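You operate a simulated robot arm through the tools that you are given. There is no shell and no other tool. Be economical: measure what you need, move in short steps, check, and stop when the job is done.

The job below is to be done with a simulated two-armed robot. You get a single attempt, and the scene is never put back.

## Task
Switch the crank brake lever off. Then turn the film tension knob to 4. Then take the little white divider and leave it on top of the stainless panel. Then put one of the pleated filters from the top of the dark green bench on the top of the steel bench. Then press the white zero button three times. Then take the blue card from the deck of the orange trolley and leave it on the top of the black bed. Then shut the desk drawer. Then take the white card with a tab and leave it on the top of the steel bench. Then hold the small grey tray on the top of the yellow bench steady with one hand and put the beige card in it with the other. Keep to this order. Set down upright: pleated filter. The crank brake lever goes to its stop.

It is judged by the outcome, as a careful person would: the job done as asked, and still so three seconds after it is handed in. It fails if anything else is knocked over, pushed out of place, dropped, spilled or broken.

## Robot
Two 7-joint arms with two-finger grippers on one trunk, on a base that drives. Base frame: it is fixed to the floor where the robot stands at the start and does not move with it; the origin is under the middle of the robot, x ahead of it, y to its left, z up; the surface under the hand at the start is at about z = 870. Lengths are in mm, angles in degrees, forces in N, time in s.
The left shoulder is at the start at [50, 216, 1246], the right one opposite. With the tool pointing down near the work surface each hand reaches from about 240 to 800 mm from the robot's upright axis, wherever it stands, measured 20 degrees to its own side. Places, roughly: beige card [4250, 1250, 1000]; blue card [-250, -1750, 1000]; crank brake lever [400, 0, 900]; desk drawer [-1700, -1400, 800]; film tension knob [700, -300, 900]; little white divider (1x8x5 cm) [2300, -1000, 900]; pleated filter (8x7x15 cm) [2000, -1700, 900]; small grey tray (13x13x5 cm) [3600, 700, 900]; stainless panel (22x11x5 cm) [1600, 2800, 900]; top of the black bed [400, -300, 900]; top of the steel bench [1400, -2400, 800]; white card with a tab [4250, 1500, 1000]; white zero button [500, -3100, 800]. Payload 3.18 kg a hand.
Tool frame (each hand has its own): the origin (TCP) lies between the finger pads and is the grasp point; the fingertips stand 30 mm ahead of it; z points along the fingers, y is the line along which they close. Largest opening 144 mm; the body of the gripper starts 103 mm behind the TCP.
Orientation is that of the tool frame in the base frame, as a unit quaternion [w, x, y, z]. With the fingers straight down and closing along the base's y, the tool's x points along the base's -x, its y along +y and its z along -z.

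## Interface
- The arms move only by the tool arm_command. It takes "left_motion", "right_motion" or both (then of equal length, played together; a hand with none holds still); each is a list of rows, each a list of 3 entries, a list of its own where there are three numbers: the opening in per cent of the stroke, from 0 (shut) to 100 (fully open), then the shift along the tool's x, y, z in mm, then the turn, a rotation vector about the tool's x, y, z in degrees. In form: [[grip, [dx, dy, dz], [ax, ay, az]], ...]. A call has 1 to 8 rows; each row shifts and turns the commanded pose from where the row before left it, along the tool's axes as they then stand. Each row takes 0.2 s and may step no farther than 50 mm and 8.6 degrees from the row before; otherwise, or with a gripper value out of range, the whole call is refused. A pose out of reach is approached as far as the arm can. The call stops where the force on the tool passes 40 N (or 10 N more than at its start, if that is more) or the arm is blocked; 0.2 s more then pass. The fingers move at their own pace and stop on an object; they squeeze with about 30 N. The grip force told is the motor's: it shows also when the fingers shut on nothing. Time passes only in rows, and 0.2 s behind the last, so rows that do not move let the fingers close. It gives the time, the measured TCP pose, the force on the tool (base axes), the opening and the grip force at its end, in the units of the frame above (readings bear some noise), with the torque about the TCP (base axes, N m) and any sound that the robot's microphone picked up, and new pictures: "pictures" is both (left out), scene, wrist or none (wrist: the cameras of the hands that moved).
- Cameras (640 x 400 px; columns grow to the right, rows downward): "scene" is now at [129.2, -22.7, 1434.2]; the picture's right is [-0.28, -0.96, 0.00], its down [-0.61, 0.18, -0.77] and it looks along [0.74, -0.22, -0.63] (base axes); focal length 267 px, centre (320, 200). "left" rides on the left gripper at [77, -16, -143] in its tool frame; the picture's right is [0.21, 0.98, 0.00], its down [-0.84, 0.18, -0.51] and it looks along [-0.50, 0.11, 0.86] (tool axes); focal length 218 px, centre (320, 200). "right" rides on the right gripper at [76, 16, -143] in its tool frame; the picture's right is [-0.21, 0.98, 0.00], its down [-0.84, -0.18, -0.51] and it looks along [-0.50, -0.11, 0.86] (tool axes); focal length 218 px, centre (320, 200). There is no depth. A picture from a camera that has moved, and an enlarged one, comes with that camera's place and axes in the base frame and with its lens. The place of the scene camera against the robot may be out by one fixed shift of up to 12 mm in any direction.
- raise_lower(by): slides the trunk up (or, below 0, down) by that many mm; the arms and the scene camera ride with it, the base frame stays. It gives what a move gives, with no picture.
- base_move(legs): drives the robot by 1 to 6 legs, each [ahead, left, turn to the left] in mm, mm and degrees, along the robot's own axes; the way and the turn of a leg run together, so that a leg with both is an arc; at most 1500 mm and 180 degrees a leg. The arms and the cameras ride along, it lands a little off, and it stops where it bumps. It gives what a move gives, and a new picture of the scene camera.
- turn_head(pan, tilt): turns the head with the scene camera to pan (to the left, within 80 degrees either way) and tilt (down, from -29 to 69), counted from straight ahead of the robot. It gives what a move gives, and a new picture of the scene camera.
- inspect(camera, box): a new picture of the part [left, top, right, bottom] of that camera's present view, enlarged. No time passes.
- sign_off(): hands the job in; it is judged then, once.

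Work in short steps. Places have to be worked out from the pictures, the camera data and where the tool is seen: move nearer, look again, correct. Check each grasp and each placing, and mend what went wrong. You have 207 turns and 260 pictures in all, those below and enlarged ones among them. Open the grippers and draw the arms clear of the work before you hand the job in, unless the task says otherwise.

The tools are called after ">>>" as a command line: name --argument value ..., lists and objects as JSON in quotes. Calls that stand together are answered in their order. arm_command: Moves the arms, as the interface text tells. Its arguments: {"type":"object","properties":{"left_motion":{"type":"array"},"right_motion":{"type":"array"},"pictures":{"type":"string","enum":["both","scene","wrist","none"]}},"required":[]} The other tools are called the same way: raise_lower (by) slides the trunk up or down; base_move (legs) drives the base; turn_head (pan, tilt) turns the head that bears the scene camera; inspect (camera, box) takes an enlarged picture of a part of a camera's view; sign_off () hands the job in.

At the start:

```text
time_s: 0.0
left_ee_pos: [413.2, 73.1, 1218.0]
left_tool_rot: [-0.001, -0.002, 1.0, 0.0]
left_contact_force: [-0.1, -0.5, 1.0]
left_torque: [0.01, -0.01, -0.01]
left_gripper_width: 144.1
left_grasp_force: 0.1
right_ee_pos: [497.0, -461.5, 1251.0]
right_tool_rot: [-0.001, 0.0, 1.0, -0.001]
right_contact_force: [0.6, -0.6, 0.1]
right_torque: [0.02, -0.01, -0.02]
right_gripper_width: 144.1
right_grasp_force: 0.2
trunk travel left (down, up): [-325.0, 44.0]
robot x, y, heading: [-1.2, -1.9, 0.1]
head pan, tilt: [-16.3, 39.3]
```

scene: 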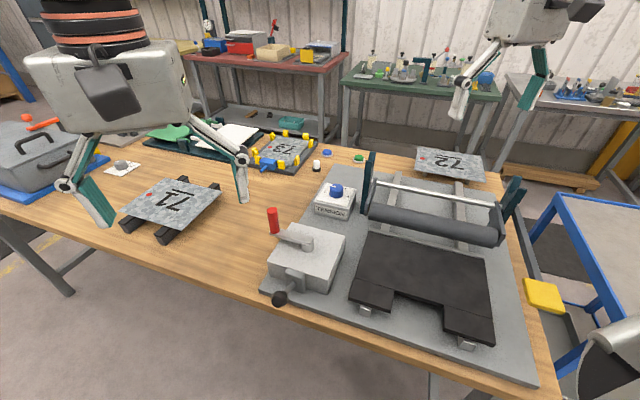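
right: 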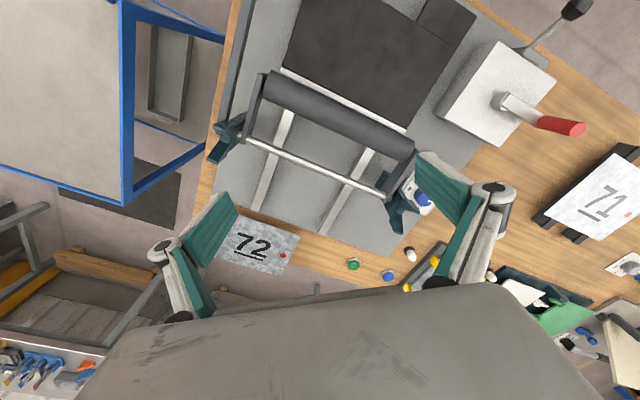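
left: 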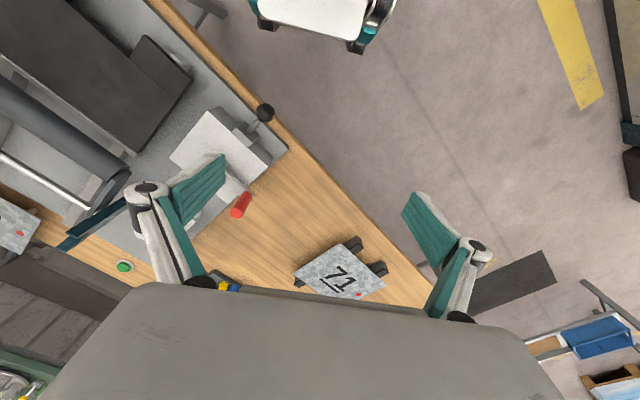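

The bench shows a press with a grey box carrying a red handle and a black knobbed crank, and a blue knob on a box. I'll look at these enlarged.

>>> inspect --camera "scene" --box '[240, 170, 400, 310]'

>>> inspect --camera "left" --box '[150, 80, 310, 240]'

```text
2.86 times, centred on (320, 240) of scene
camera zoom: at [129.2, -22.7, 1434.2], right [-0.28, -0.96, 0.0], down [-0.61, 0.18, -0.77], along [0.74, -0.22, -0.63], focal length 762 px, centre (320, 86)
```

zoom: 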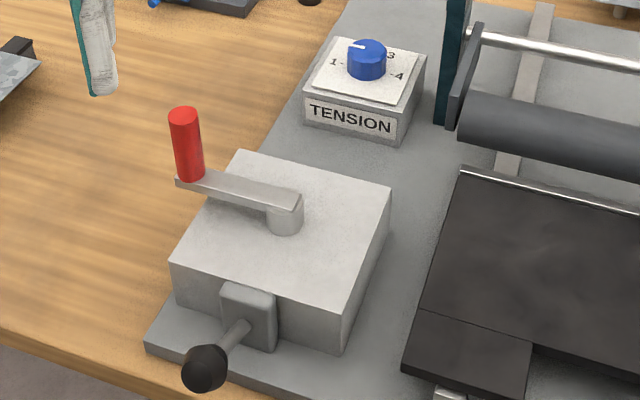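

```text
2.50 times, centred on (230, 160) of left
camera zoom: at [337.0, 57.5, 1361.9], right [-0.21, 0.98, 0.0], down [0.84, 0.18, 0.51], along [0.49, 0.11, -0.86], focal length 546 px, centre (545, 300)
```

zoom: 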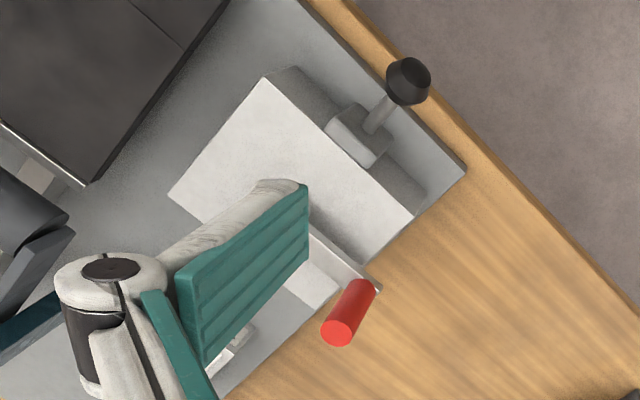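

The lever with the black ball knob sits on the front of the crank box, hub near [473,-67,915], ball near [418,-28,940]. I'll move the left hand so its camera looks at the box front for ON/OFF markings.

>>> arm_command --left_motion '[[0, [21, 12, 42], [0, 0, 0]], [0, [21, 12, 42], [0, 0, 0]], [0, [21, 12, 42], [0, 0, 0]], [0, [21, 12, 42], [0, 0, 8]], [0, [0, 0, 0], [0, 0, 8]], [0, [0, 0, 0], [0, 0, 8]], [0, [0, 0, 0], [0, 0, 8]], [0, [0, 0, 0], [0, 0, 8]]]' --pictures "wrist"

```text
time_s: 1.8
left_ee_pos: [327.1, 120.2, 1051.0]
left_tool_rot: [0.0, 0.342, 0.94, -0.001]
left_contact_force: [0.6, -0.6, 0.1]
left_torque: [0.05, 0.0, 0.0]
left_gripper_width: 0.0
left_grasp_force: 30.2
right_ee_pos: [496.9, -462.1, 1251.5]
right_tool_rot: [0.0, 0.0, 1.0, 0.0]
right_contact_force: [0.0, -0.8, -0.8]
right_torque: [-0.02, 0.0, -0.01]
right_gripper_width: 143.9
right_grasp_force: 0.0
trunk travel left (down, up): [-325.0, 44.0]
robot x, y, heading: [2.4, -0.7, 0.1]
head pan, tilt: [-16.3, 39.3]
camera left: at [259.7, 157.8, 1194.5], right [0.47, 0.88, 0.0], down [0.76, -0.4, 0.51], along [0.45, -0.24, -0.86], focal length 218 px, centre (320, 200)
```

left: 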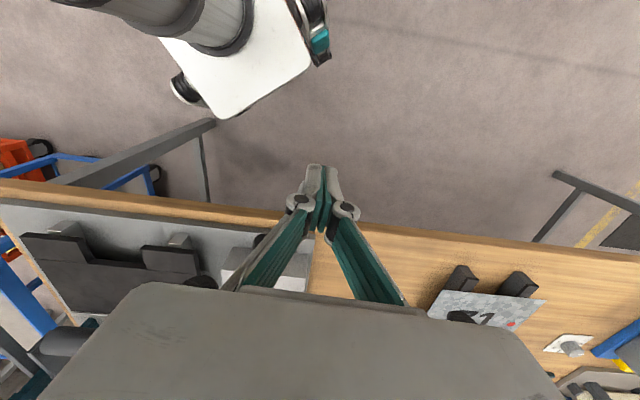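

The gripper hides the box in this view. I'll take a tight zoom from the scene camera on the lever.

>>> inspect --camera "scene" --box '[255, 250, 345, 310]'

>>> inspect --camera "scene" --box '[305, 175, 365, 222]'

```text
6.67 times, centred on (300, 280) of scene
camera zoom: at [129.1, -22.6, 1434.3], right [-0.28, -0.96, 0.0], down [-0.61, 0.18, -0.77], along [0.74, -0.22, -0.63], focal length 1778 px, centre (453, -333)
```

zoom: 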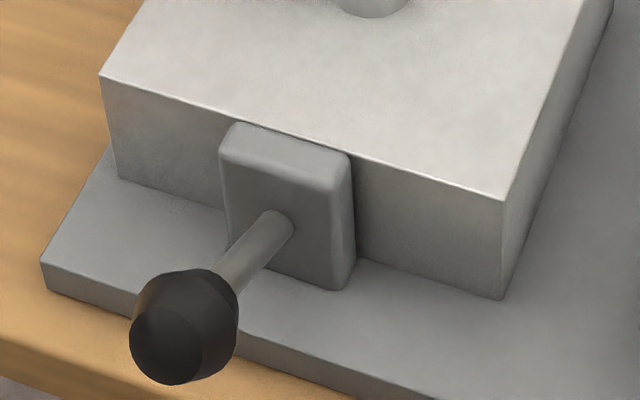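

```text
8.51 times, centred on (335, 198) of scene
camera zoom: at [129.1, -22.6, 1434.3], right [-0.28, -0.96, 0.0], down [-0.61, 0.18, -0.77], along [0.74, -0.22, -0.63], focal length 2270 px, centre (192, 213)
```

zoom: 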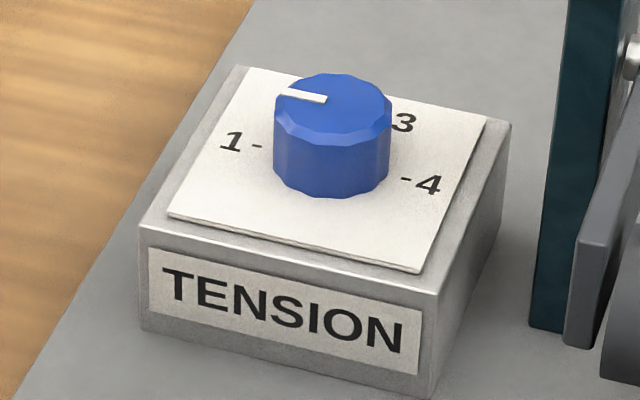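

No labels; it's a toggle-style lever standing tilted up, so off would be down. I'll place the closed left fingers above the ball (about [419,-26]) and check from the pictures.

>>> arm_command --left_motion '[[0, [-41.1, -13.2, 0], [0, 0, 0]], [0, [-41.1, -13.2, 0], [0, 0, 0]], [0, [-41.1, -13.2, 0], [0, 0, 0]], [0, [-41.1, -13.2, 0], [0, 0, 0]], [0, [0, 0, 20], [0, 0, 0]]]' --pictures "both"

```text
time_s: 3.0
left_ee_pos: [419.9, -23.0, 1030.5]
left_tool_rot: [-0.001, 0.34, 0.94, -0.001]
left_contact_force: [-0.1, 0.1, -0.1]
left_torque: [-0.03, 0.01, -0.02]
left_gripper_width: 0.0
left_grasp_force: 29.6
right_ee_pos: [496.9, -461.4, 1252.0]
right_tool_rot: [0.001, -0.001, 1.0, 0.0]
right_contact_force: [0.5, 0.7, 0.3]
right_torque: [-0.03, 0.0, 0.0]
right_gripper_width: 144.0
right_grasp_force: 0.0
trunk travel left (down, up): [-325.0, 44.0]
robot x, y, heading: [0.2, 0.1, -0.0]
head pan, tilt: [-16.3, 39.3]
camera scene: at [129.4, -21.8, 1434.2], right [-0.28, -0.96, 0.0], down [-0.61, 0.18, -0.77], along [0.74, -0.22, -0.63], focal length 267 px, centre (320, 200)
camera left: at [351.8, 14.3, 1173.1], right [0.47, 0.88, 0.0], down [0.76, -0.4, 0.51], along [0.45, -0.24, -0.86], focal length 218 px, centre (320, 200)
```

scene: 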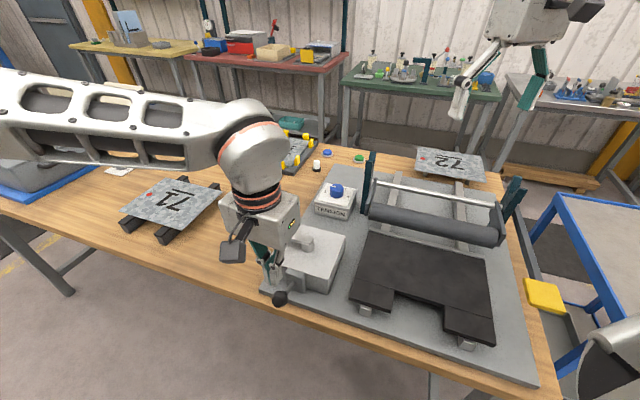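
left: 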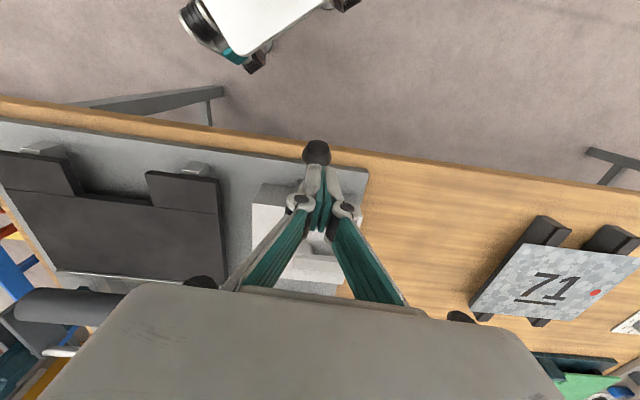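

The ball lies right under the fingertips. I'll press down in steps and watch force.

>>> arm_command --left_motion '[[0, [0, 0, 20], [0, 0, 0]], [0, [0, 0, 20], [0, 0, 0]], [0, [0, 0, 15], [0, 0, 0]], [0, [0, 0, 15], [0, 0, 0]], [0, [0, 0, 15], [0, 0, 0]]]' --pictures "scene"

```text
time_s: 4.2
left_ee_pos: [420.6, -25.3, 944.1]
left_tool_rot: [0.0, 0.341, 0.94, 0.0]
left_contact_force: [0.1, 0.3, 0.3]
left_torque: [0.02, 0.0, 0.01]
left_gripper_width: 0.0
left_grasp_force: 29.7
right_ee_pos: [497.2, -461.8, 1250.4]
right_tool_rot: [0.0, 0.0, 1.0, 0.0]
right_contact_force: [-0.3, 0.6, 0.6]
right_torque: [0.0, 0.02, -0.01]
right_gripper_width: 143.8
right_grasp_force: 0.1
trunk travel left (down, up): [-325.0, 44.0]
robot x, y, heading: [4.5, 2.2, 0.1]
head pan, tilt: [-16.3, 39.3]
camera scene: at [129.3, -22.8, 1434.2], right [-0.28, -0.96, 0.0], down [-0.61, 0.18, -0.77], along [0.74, -0.22, -0.63], focal length 267 px, centre (320, 200)
```

scene: 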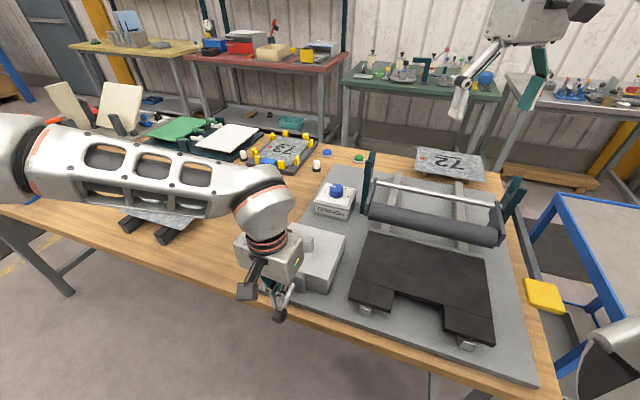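

The ball shifted in the picture (row 298→314) with little force. Zoom to see.

>>> inspect --camera "scene" --box '[245, 260, 335, 330]'

>>> arm_command --left_motion '[[0, [0, 0, 10], [0, 0, 0]], [0, [0, 0, 10], [0, 0, 0]], [0, [0, 0, 10], [0, 0, 0]]]' --pictures "none"

```text
5.71 times, centred on (290, 295) of scene
camera zoom: at [129.3, -22.8, 1434.2], right [-0.28, -0.96, 0.0], down [-0.61, 0.18, -0.77], along [0.74, -0.22, -0.63], focal length 1524 px, centre (491, -343)
```

zoom: 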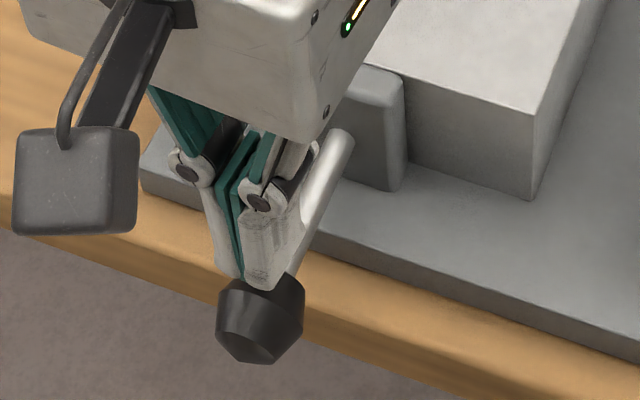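

```text
time_s: 5.0
left_ee_pos: [419.9, -24.7, 914.1]
left_tool_rot: [-0.001, 0.341, 0.94, -0.002]
left_contact_force: [0.4, -0.6, 0.1]
left_torque: [0.01, -0.02, 0.01]
left_gripper_width: 0.3
left_grasp_force: 30.3
right_ee_pos: [497.8, -462.1, 1250.4]
right_tool_rot: [-0.001, 0.001, 1.0, 0.0]
right_contact_force: [-0.5, 0.8, 0.2]
right_torque: [0.02, 0.0, -0.01]
right_gripper_width: 144.0
right_grasp_force: 0.1
trunk travel left (down, up): [-325.0, 44.0]
robot x, y, heading: [1.3, 0.6, -0.1]
head pan, tilt: [-16.3, 39.3]
```

Tip is at about 884 with zero force. Look at where the ball now is.

>>> inspect --camera "scene" --box '[245, 260, 335, 330]'

>>> inspect --camera "left" --box '[220, 80, 420, 220]'

```text
5.71 times, centred on (290, 295) of scene
camera zoom: at [129.4, -22.7, 1434.2], right [-0.28, -0.96, 0.0], down [-0.61, 0.18, -0.77], along [0.74, -0.22, -0.63], focal length 1524 px, centre (491, -343)
```

zoom: 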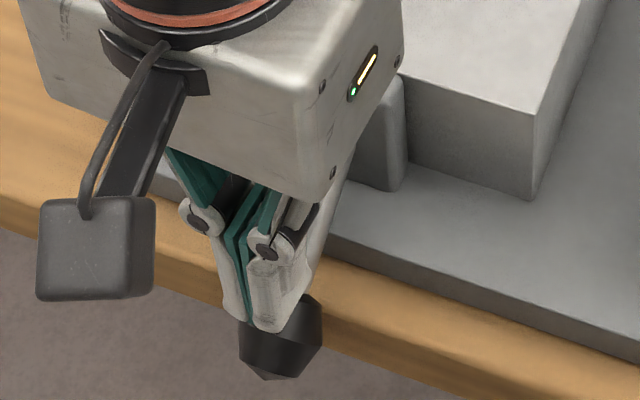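

```text
2.86 times, centred on (320, 150) of left
camera zoom: at [352.5, 11.5, 1058.0], right [0.47, 0.88, 0.0], down [0.76, -0.4, 0.51], along [0.45, -0.24, -0.86], focal length 624 px, centre (320, 343)
```

zoom: 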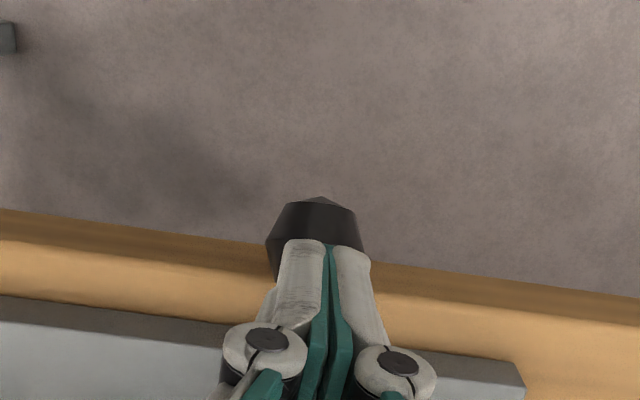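

The lever keeps swinging down freely; continue until a stop is felt.

>>> arm_command --left_motion '[[0, [0, 0, 7], [0, 0, 0]], [0, [0, 0, 7], [0, 0, 0]], [0, [0, 0, 7], [0, 0, 0]]]' --pictures "none"

>>> inspect --camera "scene" --box '[245, 260, 335, 330]'

```text
time_s: 5.7
left_ee_pos: [421.1, -24.3, 905.3]
left_tool_rot: [0.002, 0.34, 0.94, -0.002]
left_contact_force: [-8.1, 8.9, 24.3]
left_torque: [0.21, 0.3, -0.01]
left_gripper_width: 0.0
left_grasp_force: 30.6
right_ee_pos: [497.3, -460.9, 1251.0]
right_tool_rot: [0.0, 0.001, 1.0, -0.001]
right_contact_force: [0.5, -0.6, 0.2]
right_torque: [0.01, 0.09, 0.01]
right_gripper_width: 144.1
right_grasp_force: 0.1
trunk travel left (down, up): [-325.0, 44.0]
robot x, y, heading: [-1.9, 1.3, 0.4]
head pan, tilt: [-16.3, 39.3]
stopped in row 3 (left hand): the force on the tool passed its limit at 50 N (the readings are from after the stop); the commanded pose is now the measured one
```

```text
5.71 times, centred on (290, 295) of scene
camera zoom: at [128.3, -22.0, 1434.5], right [-0.28, -0.96, 0.0], down [-0.61, 0.18, -0.77], along [0.74, -0.22, -0.63], focal length 1524 px, centre (491, -343)
```

zoom: 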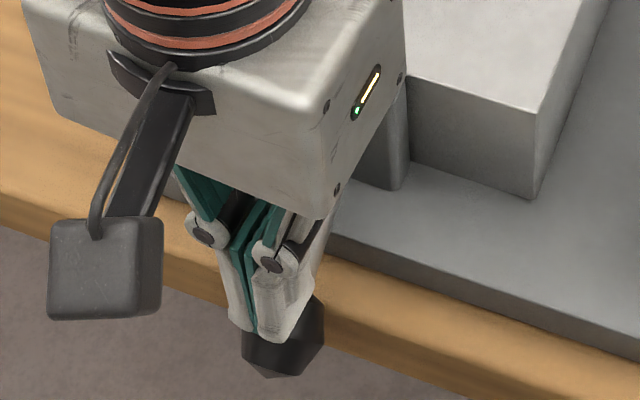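

A firm stop was met. I'll raise the hand and see whether the lever stays down.

>>> arm_command --left_motion '[[0, [0, 0, -45], [0, 0, 0]], [0, [0, 0, -45], [0, 0, 0]], [0, [0, 0, -45], [0, 0, 0]], [0, [45, 0, -20], [0, 0, 0]], [0, [45, 0, -20], [0, 0, 0]], [0, [45, 0, 0], [0, 0, 0]]]' --pictures "none"

>>> inspect --camera "scene" --box '[220, 230, 380, 330]'

```text
time_s: 7.1
left_ee_pos: [315.2, 61.4, 1074.6]
left_tool_rot: [0.003, 0.339, 0.941, -0.003]
left_contact_force: [-0.4, -0.3, -0.1]
left_torque: [-0.03, 0.0, 0.01]
left_gripper_width: 0.0
left_grasp_force: 30.3
right_ee_pos: [497.5, -459.0, 1251.5]
right_tool_rot: [0.0, 0.0, 1.0, -0.001]
right_contact_force: [-0.4, 0.4, 0.1]
right_torque: [-0.01, -0.04, 0.01]
right_gripper_width: 143.9
right_grasp_force: 0.1
trunk travel left (down, up): [-325.0, 44.0]
robot x, y, heading: [2.9, 1.1, 0.1]
head pan, tilt: [-16.3, 39.3]
```

```text
4.00 times, centred on (300, 280) of scene
camera zoom: at [128.6, -21.2, 1434.3], right [-0.28, -0.96, 0.0], down [-0.61, 0.18, -0.77], along [0.74, -0.22, -0.63], focal length 1067 px, centre (400, -120)
```

zoom: 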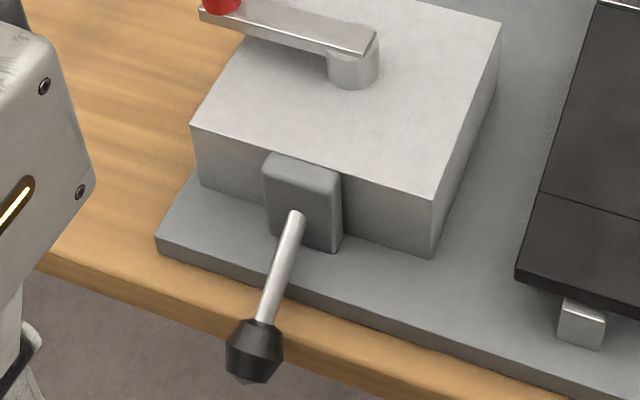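

The lever is down at its stop. Next the knob (about [741,-257,945]); I examine its surroundings from both scene and right camera for clearances.

>>> inspect --camera "scene" --box '[300, 140, 420, 230]'

>>> arm_command --right_motion '[[100, [-40, 30, 10], [0, 0, 0]], [100, [-40, 30, 10], [0, 0, 0]], [100, [-40, 30, 0], [0, 0, 0]]]' --pictures "wrist"

```text
4.44 times, centred on (360, 185) of scene
camera zoom: at [128.6, -21.2, 1434.3], right [-0.28, -0.96, 0.0], down [-0.61, 0.18, -0.77], along [0.74, -0.22, -0.63], focal length 1185 px, centre (142, 267)
```

zoom: 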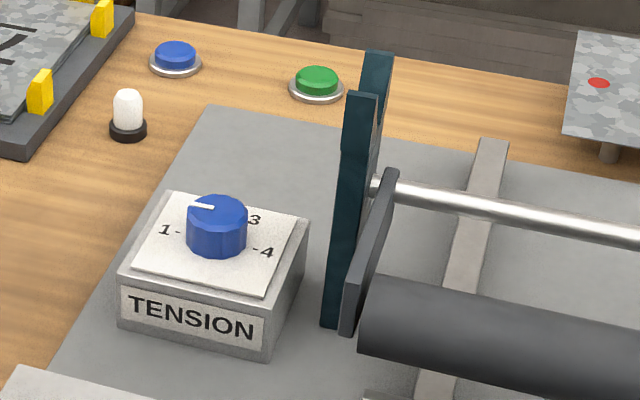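

```text
refused: row 1 steps farther than a row can; nothing moved
```

The dark side plate is ~89 mm from the knob and tops out near z 1070, so a light grip on the knob's upper part clears it. I'll bring the right hand above the knob with its camera looking.

>>> arm_command --right_motion '[[60, [-34, 29, 8], [0, 0, 0]], [60, [-34, 29, 8], [0, 0, 0]], [60, [-34, 29, 8], [0, 0, 0]], [60, [-34, 29, 8], [0, 0, 0]], [60, [-34, 29, 8], [0, 0, 0]], [60, [-34, 29, 8], [0, 0, 0]], [60, [-34, 29, 8], [0, 0, 0]]]' --pictures "both"

```text
time_s: 8.7
left_ee_pos: [316.9, 61.6, 1075.5]
left_tool_rot: [0.004, 0.34, 0.941, -0.002]
left_contact_force: [-0.6, -0.8, 0.3]
left_torque: [0.0, -0.04, 0.0]
left_gripper_width: 0.0
left_grasp_force: 30.9
right_ee_pos: [723.1, -260.1, 1199.5]
right_tool_rot: [0.001, -0.002, 1.0, -0.001]
right_contact_force: [-0.3, 0.8, -0.8]
right_torque: [-0.12, -0.04, 0.01]
right_gripper_width: 86.5
right_grasp_force: 0.1
right hand out of reach, approached as far as the arm can: row 7
trunk travel left (down, up): [-325.0, 44.0]
robot x, y, heading: [1.3, -2.4, -0.1]
head pan, tilt: [-16.3, 39.3]
camera scene: at [128.9, -20.7, 1434.4], right [-0.28, -0.96, 0.0], down [-0.61, 0.18, -0.77], along [0.74, -0.22, -0.63], focal length 267 px, centre (320, 200)
camera right: at [645.4, -244.7, 1343.5], right [0.2, 0.98, 0.0], down [0.84, -0.17, 0.51], along [0.5, -0.1, -0.86], focal length 218 px, centre (320, 200)
```

scene: 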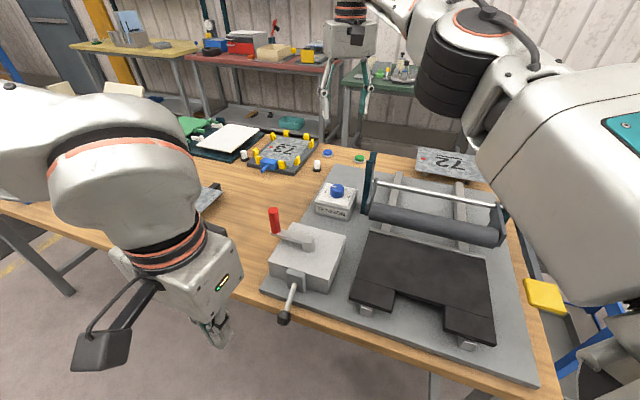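
right: 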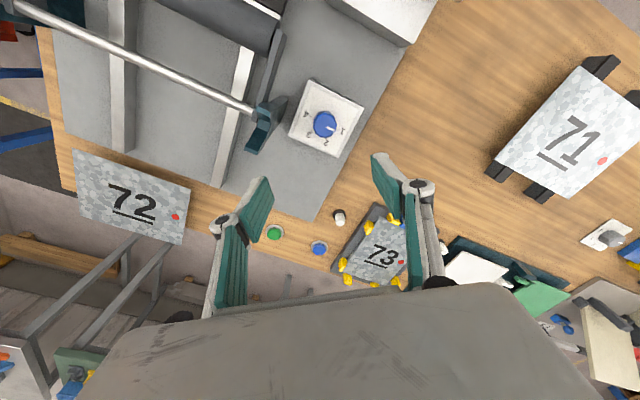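

>>> inspect --camera "right" --box '[270, 70, 380, 160]'

```text
4.44 times, centred on (325, 115) of right
camera zoom: at [645.4, -244.7, 1343.5], right [0.2, 0.98, 0.0], down [0.84, -0.17, 0.51], along [0.5, -0.1, -0.86], focal length 970 px, centre (298, 578)
```

zoom: 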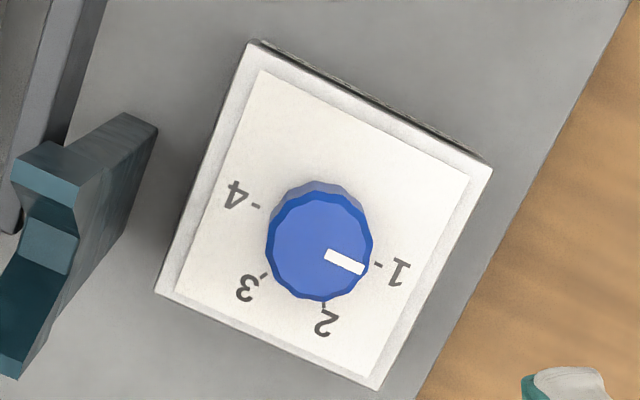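

The close view shows the knob pointer at 1 (direction 53°), with 4 exactly opposite, going clockwise through 2 and 3: a 180° clockwise turn. Knob centre ≈ [728,-252]. The arm is near its reach, so I drive 70 mm ahead.

>>> base_move --legs '[[70, 0, 0]]'

```text
time_s: 9.8
left_ee_pos: [385.5, 59.6, 1075.3]
left_tool_rot: [0.002, 0.339, 0.941, -0.001]
left_contact_force: [0.1, 0.3, -1.3]
left_torque: [0.02, 0.07, 0.01]
left_gripper_width: 0.2
left_grasp_force: 30.9
right_ee_pos: [792.3, -263.1, 1198.8]
right_tool_rot: [0.0, 0.0, 1.0, 0.0]
right_contact_force: [1.2, 0.8, -0.1]
right_torque: [0.02, 0.05, 0.01]
right_gripper_width: 86.5
right_grasp_force: 0.0
trunk travel left (down, up): [-325.0, 44.0]
robot x, y, heading: [70.0, -1.8, 0.1]
head pan, tilt: [-16.3, 39.3]
camera scene: at [199.7, -22.8, 1434.1], right [-0.28, -0.96, 0.0], down [-0.61, 0.18, -0.77], along [0.74, -0.22, -0.63], focal length 267 px, centre (320, 200)
```

scene: 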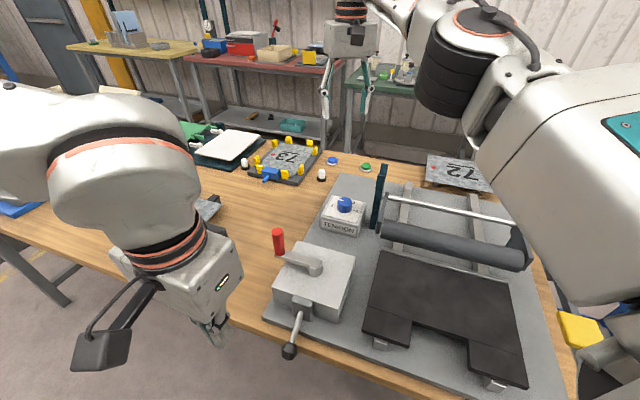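

Move right hand over the knob, down to TCP z≈1050, turned −32° about its axis, and look.

>>> arm_command --right_motion '[[60, [16, 2.75, 37], [0, 0, 0]], [60, [16, 2.75, 37], [0, 0, 0]], [60, [16, 2.75, 37], [0, 0, 0]], [60, [16, 2.75, 37], [0, 0, 0]], [60, [0, 0, 0], [0, 0, -8]], [60, [0, 0, 0], [0, 0, -8]], [60, [0, 0, 0], [0, 0, -8]], [60, [0, 0, 0], [0, 0, -8]]]' --pictures "both"

```text
time_s: 11.6
left_ee_pos: [386.1, 61.1, 1074.1]
left_tool_rot: [0.004, 0.339, 0.941, -0.002]
left_contact_force: [0.5, -0.2, -0.1]
left_torque: [0.06, 0.0, 0.01]
left_gripper_width: 0.0
left_grasp_force: 30.5
right_ee_pos: [725.9, -251.0, 1052.1]
right_tool_rot: [0.0, -0.278, 0.961, -0.001]
right_contact_force: [0.3, 0.2, -0.2]
right_torque: [0.0, 0.02, 0.06]
right_gripper_width: 86.5
right_grasp_force: 0.0
trunk travel left (down, up): [-325.0, 44.0]
robot x, y, heading: [71.1, -2.3, 0.1]
head pan, tilt: [-16.3, 39.3]
camera scene: at [198.3, -22.4, 1434.3], right [-0.28, -0.96, 0.0], down [-0.61, 0.18, -0.77], along [0.74, -0.22, -0.63], focal length 267 px, centre (320, 200)
camera right: at [652.7, -278.7, 1195.5], right [-0.34, 0.94, 0.0], down [0.81, 0.3, 0.51], along [0.48, 0.17, -0.86], focal length 218 px, centre (320, 200)
```

scene: 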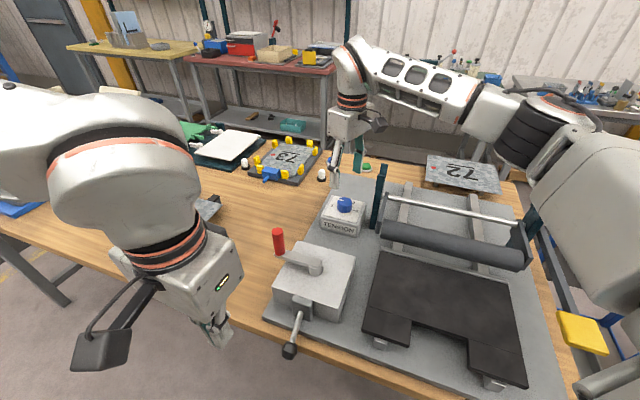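
right: 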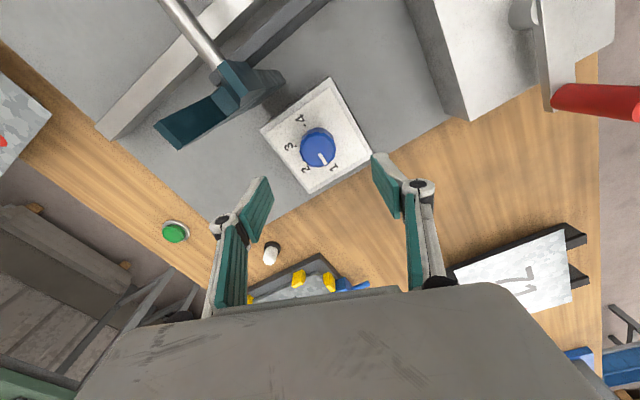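

The knob is almost below the TCP. I'll come down 50 mm with a small correction and look again.

>>> arm_command --right_motion '[[50, [-1, -4, 25], [0, 0, 0]], [50, [0, 0, 25], [0, 0, 0]]]' --pictures "none"

>>> inspect --camera "right" --box '[200, 60, 440, 230]'

>>> inspect --camera "scene" --box '[290, 130, 410, 240]'

```text
time_s: 12.2
left_ee_pos: [386.2, 59.8, 1074.9]
left_tool_rot: [0.003, 0.34, 0.941, -0.001]
left_contact_force: [0.9, 0.0, 0.5]
left_torque: [-0.01, 0.0, 0.03]
left_gripper_width: 0.2
left_grasp_force: 30.7
right_ee_pos: [729.2, -256.0, 999.4]
right_tool_rot: [0.0, -0.277, 0.961, 0.0]
right_contact_force: [-0.5, -0.2, -0.3]
right_torque: [0.0, -0.01, -0.02]
right_gripper_width: 72.1
right_grasp_force: 0.0
trunk travel left (down, up): [-325.0, 44.0]
robot x, y, heading: [67.2, 1.3, 0.3]
head pan, tilt: [-16.3, 39.3]
```

```text
2.35 times, centred on (320, 145) of right
camera zoom: at [655.6, -282.9, 1143.8], right [-0.34, 0.94, 0.0], down [0.81, 0.29, 0.51], along [0.48, 0.17, -0.86], focal length 514 px, centre (320, 329)
```

zoom: 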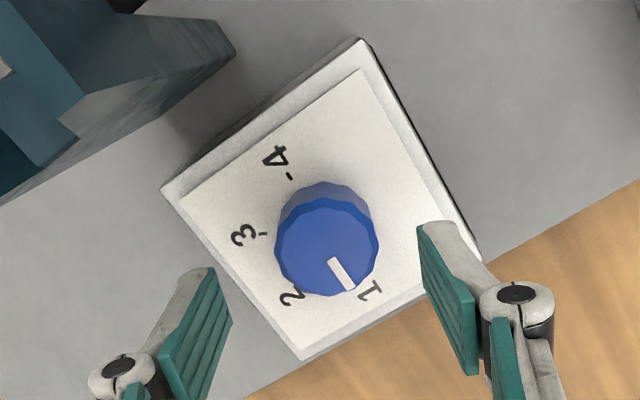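

```text
3.64 times, centred on (350, 185) of scene
camera zoom: at [198.4, -22.6, 1434.2], right [-0.28, -0.96, 0.0], down [-0.61, 0.18, -0.77], along [0.74, -0.22, -0.63], focal length 970 px, centre (211, 254)
```

zoom: 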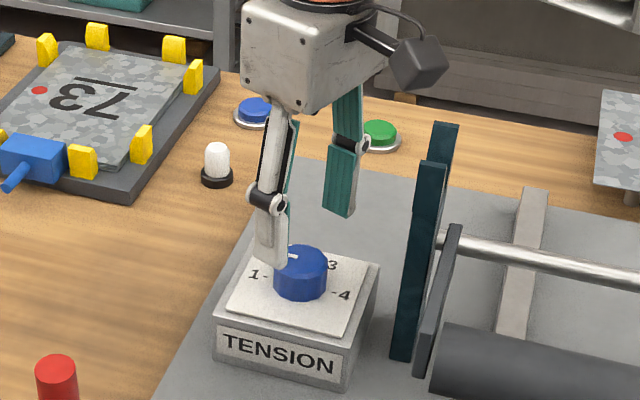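

Aligned within 2 mm, knob top at about z 942. Lower 41 mm and close on the knob.

>>> arm_command --right_motion '[[50, [0, 2, 21], [0, 0, 0]], [50, [0, 0, 20], [0, 0, 0]], [0, [0, 0, 0], [0, 0, 0]], [0, [0, 0, 0], [0, 0, 0]], [0, [0, 0, 0], [0, 0, 0]]]' --pictures "none"

>>> inspect --camera "scene" --box '[290, 130, 410, 240]'

```text
time_s: 13.3
left_ee_pos: [385.8, 59.8, 1074.7]
left_tool_rot: [0.003, 0.34, 0.94, -0.002]
left_contact_force: [0.1, 0.0, 0.1]
left_torque: [-0.01, -0.01, 0.0]
left_gripper_width: 0.1
left_grasp_force: 30.8
right_ee_pos: [728.4, -253.1, 958.9]
right_tool_rot: [-0.001, -0.275, 0.961, 0.0]
right_contact_force: [-1.4, -0.2, -3.7]
right_torque: [0.04, 0.03, 0.04]
right_gripper_width: 41.3
right_grasp_force: 45.0
trunk travel left (down, up): [-325.0, 44.0]
robot x, y, heading: [68.0, -0.8, 0.1]
head pan, tilt: [-16.3, 39.3]
```

```text
3.64 times, centred on (350, 185) of scene
camera zoom: at [198.4, -22.6, 1434.2], right [-0.28, -0.96, 0.0], down [-0.61, 0.18, -0.77], along [0.74, -0.22, -0.63], focal length 970 px, centre (211, 254)
```

zoom: 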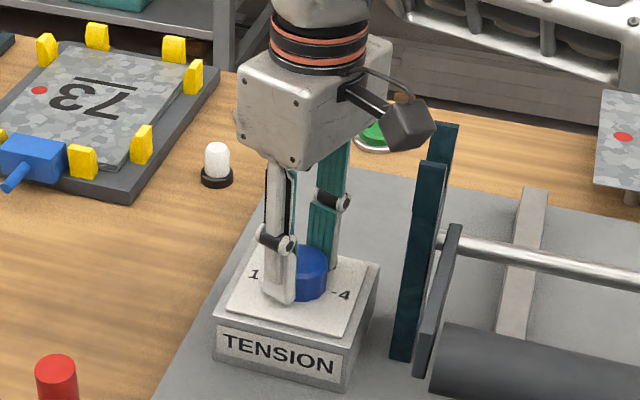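

Gripped (41 mm). Turn clockwise +64° now.

>>> arm_command --right_motion '[[0, [0, 0, 0], [0, 0, 8]], [0, [0, 0, 0], [0, 0, 8]], [0, [0, 0, 0], [0, 0, 8]], [0, [0, 0, 0], [0, 0, 8]], [0, [0, 0, 0], [0, 0, 8]], [0, [0, 0, 0], [0, 0, 8]], [0, [0, 0, 0], [0, 0, 8]], [0, [0, 0, 0], [0, 0, 8]]]' --pictures "none"

>>> inspect --camera "scene" --box '[290, 130, 410, 240]'

```text
time_s: 14.6
left_ee_pos: [385.2, 59.4, 1076.1]
left_tool_rot: [0.003, 0.339, 0.941, -0.002]
left_contact_force: [-0.4, 1.0, -0.3]
left_torque: [0.04, 0.02, 0.0]
left_gripper_width: 0.0
left_grasp_force: 30.8
right_ee_pos: [732.5, -254.4, 960.5]
right_tool_rot: [-0.014, 0.06, 0.998, 0.005]
right_contact_force: [-2.7, 1.2, 1.2]
right_torque: [-0.75, 0.58, -0.02]
right_gripper_width: 40.2
right_grasp_force: 45.2
right hand out of reach, approached as far as the arm can: row 5, 6
trunk travel left (down, up): [-325.0, 44.0]
robot x, y, heading: [69.7, 0.9, 0.1]
head pan, tilt: [-16.3, 39.3]
stopped in row 6 (right hand): the force on the tool passed its limit at 73 N (the readings are from after the stop); the commanded pose is now the measured one
```

```text
3.64 times, centred on (350, 185) of scene
camera zoom: at [197.7, -22.5, 1434.6], right [-0.28, -0.96, 0.0], down [-0.61, 0.18, -0.77], along [0.74, -0.22, -0.63], focal length 970 px, centre (211, 254)
```

zoom: 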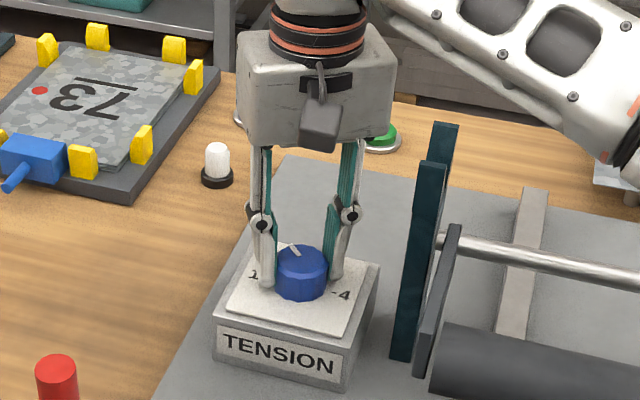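

The arm ran out of wrist range at about +7°, having turned the knob ~39°. I'll open, lift, un-tilt, turn back, and regrip further round to use the range below +5°.

>>> arm_command --right_motion '[[50, [0, 0, 0], [0, 0, 0]], [50, [0, 0, 0], [0, 0, 0]], [50, [0, 0, -25], [0.5, -1.6, 0]], [50, [0, 0, 0], [0, 0, -8.5]], [50, [0, 0, 0], [0, 0, -8.5]], [50, [0, 0, 0], [0, 0, -8.5]], [50, [0, 0, 0], [0, 0, -8.5]], [50, [0, 0, 0], [0, 0, -8.5]]]' --pictures "none"

>>> arm_command --right_motion '[[50, [0, 0, 0], [0, 0, -8.5]], [50, [0, 0, 0], [0, 0, -8.5]], [50, [0, 0, 0], [0, 0, -8.5]]]' --pictures "both"

```text
time_s: 16.4
left_ee_pos: [385.5, 60.9, 1075.2]
left_tool_rot: [0.003, 0.34, 0.94, -0.003]
left_contact_force: [0.2, -0.2, 0.4]
left_torque: [-0.01, -0.03, 0.02]
left_gripper_width: 0.0
left_grasp_force: 30.0
right_ee_pos: [734.9, -255.2, 984.5]
right_tool_rot: [0.001, -0.306, 0.952, 0.0]
right_contact_force: [0.0, 0.3, -0.3]
right_torque: [0.01, -0.01, -0.01]
right_gripper_width: 72.0
right_grasp_force: 0.0
trunk travel left (down, up): [-325.0, 44.0]
robot x, y, heading: [71.9, -2.7, -0.0]
head pan, tilt: [-16.3, 39.3]
```

```text
time_s: 17.2
left_ee_pos: [385.6, 59.9, 1073.4]
left_tool_rot: [0.004, 0.339, 0.941, -0.002]
left_contact_force: [0.5, -0.4, -0.6]
left_torque: [0.01, 0.02, 0.01]
left_gripper_width: 0.1
left_grasp_force: 30.6
right_ee_pos: [734.0, -255.3, 984.7]
right_tool_rot: [0.0, -0.509, 0.861, 0.0]
right_contact_force: [0.4, -0.5, -0.1]
right_torque: [0.01, 0.02, -0.02]
right_gripper_width: 72.1
right_grasp_force: 0.0
trunk travel left (down, up): [-325.0, 44.0]
robot x, y, heading: [68.7, 0.4, 0.2]
head pan, tilt: [-16.3, 39.3]
camera scene: at [198.1, -22.3, 1434.3], right [-0.28, -0.96, 0.0], down [-0.61, 0.18, -0.77], along [0.74, -0.22, -0.63], focal length 267 px, centre (320, 200)
camera right: at [683.1, -314.1, 1128.0], right [-0.76, 0.65, 0.0], down [0.56, 0.65, 0.51], along [0.33, 0.38, -0.86], focal length 218 px, centre (320, 200)
```

scene: 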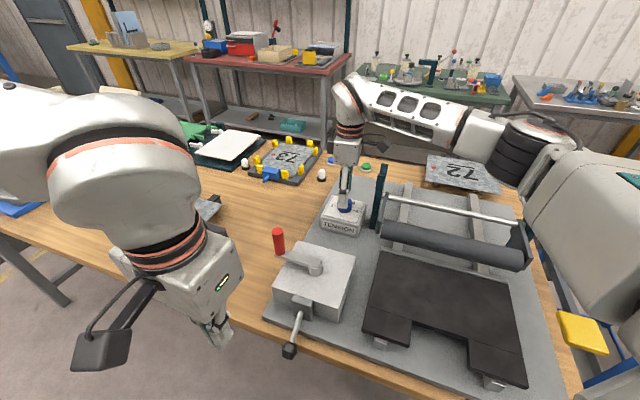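
right: 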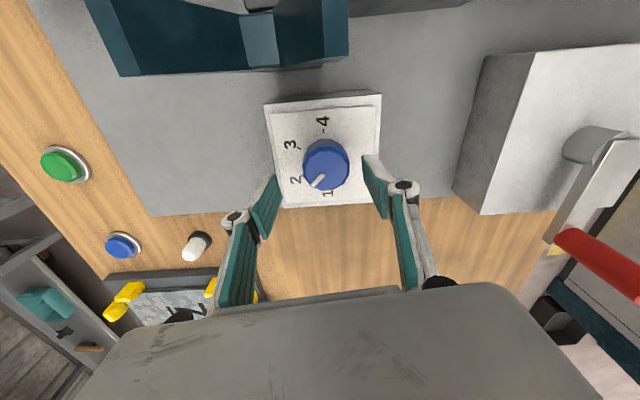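

Shift 6 mm back to the knob axis, lower 26 mm and grip.

>>> arm_command --right_motion '[[50, [1, 6, 0], [0, 0, 0]], [50, [0, 0, 26], [0, 0, 0]], [0, [0, 0, 0], [0, 0, 0]], [0, [0, 0, 0], [0, 0, 0]], [0, [0, 0, 0], [0, 0, 0]]]' --pictures "none"

>>> arm_command --right_motion '[[0, [0, 0, 0], [0, 0, 7.8]], [0, [0, 0, 0], [0, 0, 7.8]], [0, [0, 0, 0], [0, 0, 7.8]], [0, [0, 0, 0], [0, 0, 7.8]], [0, [0, 0, 0], [0, 0, 7.8]], [0, [0, 0, 0], [0, 0, 7.8]], [0, [0, 0, 0], [0, 0, 7.8]], [0, [0, 0, 0], [0, 0, 7.8]]]' --pictures "none"

>>> inspect --camera "scene" --box '[290, 130, 410, 240]'

```text
time_s: 18.4
left_ee_pos: [385.9, 61.0, 1076.0]
left_tool_rot: [0.003, 0.341, 0.94, -0.002]
left_contact_force: [-0.3, 0.3, 0.2]
left_torque: [0.0, 0.03, 0.0]
left_gripper_width: 0.3
left_grasp_force: 30.4
right_ee_pos: [728.0, -252.8, 958.4]
right_tool_rot: [0.0, -0.508, 0.861, 0.0]
right_contact_force: [-1.9, 0.0, -4.0]
right_torque: [0.08, -0.18, 0.01]
right_gripper_width: 41.3
right_grasp_force: 44.4
trunk travel left (down, up): [-325.0, 44.0]
robot x, y, heading: [68.7, -2.1, 0.1]
head pan, tilt: [-16.3, 39.3]
```

```text
time_s: 20.2
left_ee_pos: [384.4, 59.7, 1074.6]
left_tool_rot: [0.003, 0.339, 0.941, -0.003]
left_contact_force: [0.0, 0.8, 0.2]
left_torque: [0.01, 0.0, 0.02]
left_gripper_width: 0.0
left_grasp_force: 30.4
right_ee_pos: [729.5, -253.9, 957.5]
right_tool_rot: [-0.001, 0.014, 1.0, 0.001]
right_contact_force: [-2.4, -8.3, 3.4]
right_torque: [0.05, 0.6, 0.03]
right_gripper_width: 41.0
right_grasp_force: 45.1
trunk travel left (down, up): [-325.0, 44.0]
robot x, y, heading: [66.8, -1.6, 0.2]
head pan, tilt: [-16.3, 39.3]
```

```text
3.64 times, centred on (350, 185) of scene
camera zoom: at [197.8, -23.0, 1434.3], right [-0.28, -0.96, 0.0], down [-0.61, 0.18, -0.77], along [0.74, -0.22, -0.63], focal length 970 px, centre (211, 254)
```

zoom: 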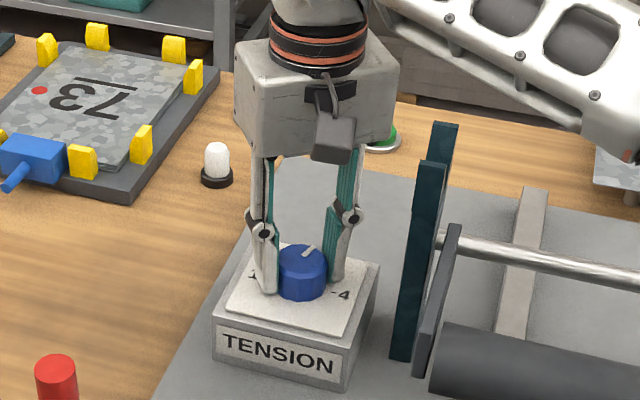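

Turned smoothly by another 62°. Open, lift 25, rotate back again, and check the pointer.

>>> arm_command --right_motion '[[50, [0, 0, 0], [0, 0, 0]], [50, [0, 0, 0], [0, 0, 0]], [50, [0, 0, -25], [0, 0, -8]], [50, [0, 0, 0], [0, 0, -8.5]], [50, [0, 0, 0], [0, 0, -8.5]], [50, [0, 0, 0], [0, 0, -8.5]], [50, [0, 0, 0], [0, 0, -8.5]], [50, [0, 0, 0], [0, 0, -8.5]]]' --pictures "none"

>>> arm_command --right_motion '[[50, [0, 0, 0], [0, 0, -8.5]], [50, [0, 0, 0], [0, 0, -8.5]], [50, [0, 0, 0], [0, 0, -8.5]]]' --pictures "none"

>>> inspect --camera "right" --box '[240, 80, 400, 220]'

```text
time_s: 22.0
left_ee_pos: [385.1, 59.1, 1074.5]
left_tool_rot: [0.003, 0.339, 0.941, -0.001]
left_contact_force: [0.1, -0.2, -0.5]
left_torque: [0.0, 0.03, -0.04]
left_gripper_width: 0.0
left_grasp_force: 30.4
right_ee_pos: [730.3, -252.5, 983.0]
right_tool_rot: [0.0, -0.417, 0.909, 0.0]
right_contact_force: [0.0, -0.6, 0.0]
right_torque: [-0.01, 0.01, -0.01]
right_gripper_width: 72.0
right_grasp_force: 0.0
trunk travel left (down, up): [-325.0, 44.0]
robot x, y, heading: [66.5, -0.4, 0.2]
head pan, tilt: [-16.3, 39.3]
```

```text
time_s: 22.8
left_ee_pos: [385.1, 59.8, 1075.0]
left_tool_rot: [0.003, 0.34, 0.941, -0.002]
left_contact_force: [0.5, 0.5, -1.1]
left_torque: [-0.02, 0.03, 0.0]
left_gripper_width: 0.0
left_grasp_force: 30.7
right_ee_pos: [729.4, -252.6, 983.3]
right_tool_rot: [0.0, -0.607, 0.794, 0.0]
right_contact_force: [-0.1, -0.3, 0.3]
right_torque: [-0.01, 0.02, -0.02]
right_gripper_width: 71.7
right_grasp_force: 0.1
trunk travel left (down, up): [-325.0, 44.0]
robot x, y, heading: [67.3, -3.5, 0.2]
head pan, tilt: [-16.3, 39.3]
```

```text
2.86 times, centred on (320, 150) of right
camera zoom: at [692.7, -322.3, 1126.9], right [-0.89, 0.46, 0.0], down [0.39, 0.77, 0.51], along [0.23, 0.45, -0.86], focal length 624 px, centre (320, 343)
```

zoom: 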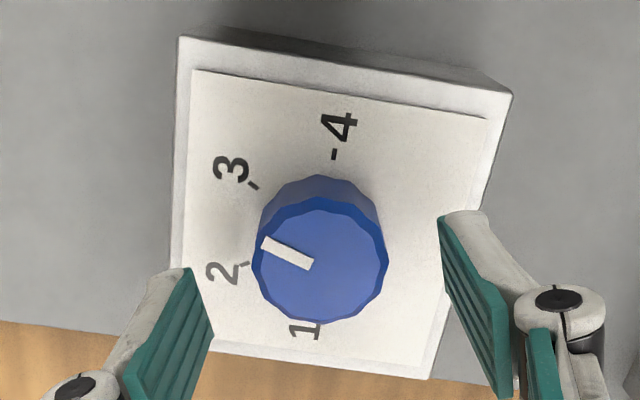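

Pointer now at about −54° (just before 3); 73° remain to 4 (−127°). Lower, grip, turn.

>>> arm_command --right_motion '[[50, [0, 0, 25], [0, 0, 0]], [0, [0, 0, 0], [0, 0, 0]], [0, [0, 0, 0], [0, 0, 0]], [0, [0, 0, 0], [0, 0, 0]], [0, [0, 0, 0], [0, 0, 0]]]' --pictures "none"

>>> arm_command --right_motion '[[0, [0, 0, 0], [0, 0, 8.2]], [0, [0, 0, 0], [0, 0, 8.2]], [0, [0, 0, 0], [0, 0, 8.2]], [0, [0, 0, 0], [0, 0, 8.2]], [0, [0, 0, 0], [0, 0, 8.2]], [0, [0, 0, 0], [0, 0, 8.2]], [0, [0, 0, 0], [0, 0, 8.2]], [0, [0, 0, 0], [0, 0, 8.2]]]' --pictures "none"

>>> arm_command --right_motion '[[0, [0, 0, 0], [0, 0, 7]], [0, [0, 0, 0], [0, 0, 0]], [50, [0, 0, 0], [0, 0, 0]], [50, [0, 0, 0], [0, 0, 0]], [50, [0, 0, -30], [0, 0, 0]]]' --pictures "none"

>>> inspect --camera "right" --box '[240, 80, 400, 220]'

```text
time_s: 24.0
left_ee_pos: [385.2, 59.1, 1075.7]
left_tool_rot: [0.003, 0.34, 0.94, -0.003]
left_contact_force: [0.8, 0.2, -0.1]
left_torque: [0.03, 0.03, 0.01]
left_gripper_width: 0.1
left_grasp_force: 30.5
right_ee_pos: [728.6, -252.4, 958.8]
right_tool_rot: [0.0, -0.607, 0.795, 0.0]
right_contact_force: [-2.5, -0.1, -5.3]
right_torque: [0.03, -0.04, -0.03]
right_gripper_width: 40.9
right_grasp_force: 45.4
trunk travel left (down, up): [-325.0, 44.0]
robot x, y, heading: [68.5, 1.7, 0.2]
head pan, tilt: [-16.3, 39.3]
```

```text
time_s: 25.8
left_ee_pos: [385.8, 60.8, 1074.8]
left_tool_rot: [0.002, 0.339, 0.941, -0.002]
left_contact_force: [-0.1, -0.8, -0.5]
left_torque: [0.0, 0.01, -0.01]
left_gripper_width: 0.0
left_grasp_force: 31.1
right_ee_pos: [729.7, -251.7, 957.7]
right_tool_rot: [0.0, -0.078, 0.997, 0.0]
right_contact_force: [6.5, 1.1, -3.3]
right_torque: [-0.08, 0.15, -0.02]
right_gripper_width: 40.9
right_grasp_force: 44.8
trunk travel left (down, up): [-325.0, 44.0]
robot x, y, heading: [66.4, -0.2, 0.0]
head pan, tilt: [-16.3, 39.3]
```

```text
time_s: 27.0
left_ee_pos: [384.7, 60.2, 1075.5]
left_tool_rot: [0.002, 0.34, 0.941, -0.002]
left_contact_force: [-0.2, 0.7, 0.2]
left_torque: [-0.05, -0.02, -0.01]
left_gripper_width: 0.0
left_grasp_force: 30.4
right_ee_pos: [727.3, -254.1, 991.1]
right_tool_rot: [0.0, -0.018, 1.0, 0.0]
right_contact_force: [-0.1, 0.4, 0.1]
right_torque: [-0.03, -0.01, -0.03]
right_gripper_width: 72.0
right_grasp_force: 0.0
trunk travel left (down, up): [-325.0, 44.0]
robot x, y, heading: [66.5, 2.7, 0.2]
head pan, tilt: [-16.3, 39.3]
```

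```text
2.86 times, centred on (320, 150) of right
camera zoom: at [650.1, -240.2, 1133.9], right [0.17, 0.98, 0.0], down [0.85, -0.15, 0.51], along [0.5, -0.09, -0.86], focal length 624 px, centre (320, 343)
```

zoom: 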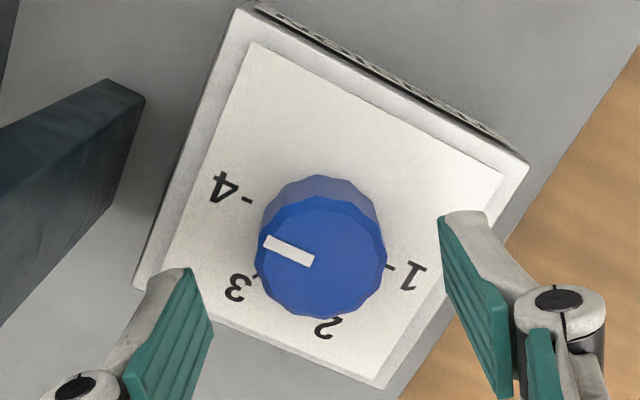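

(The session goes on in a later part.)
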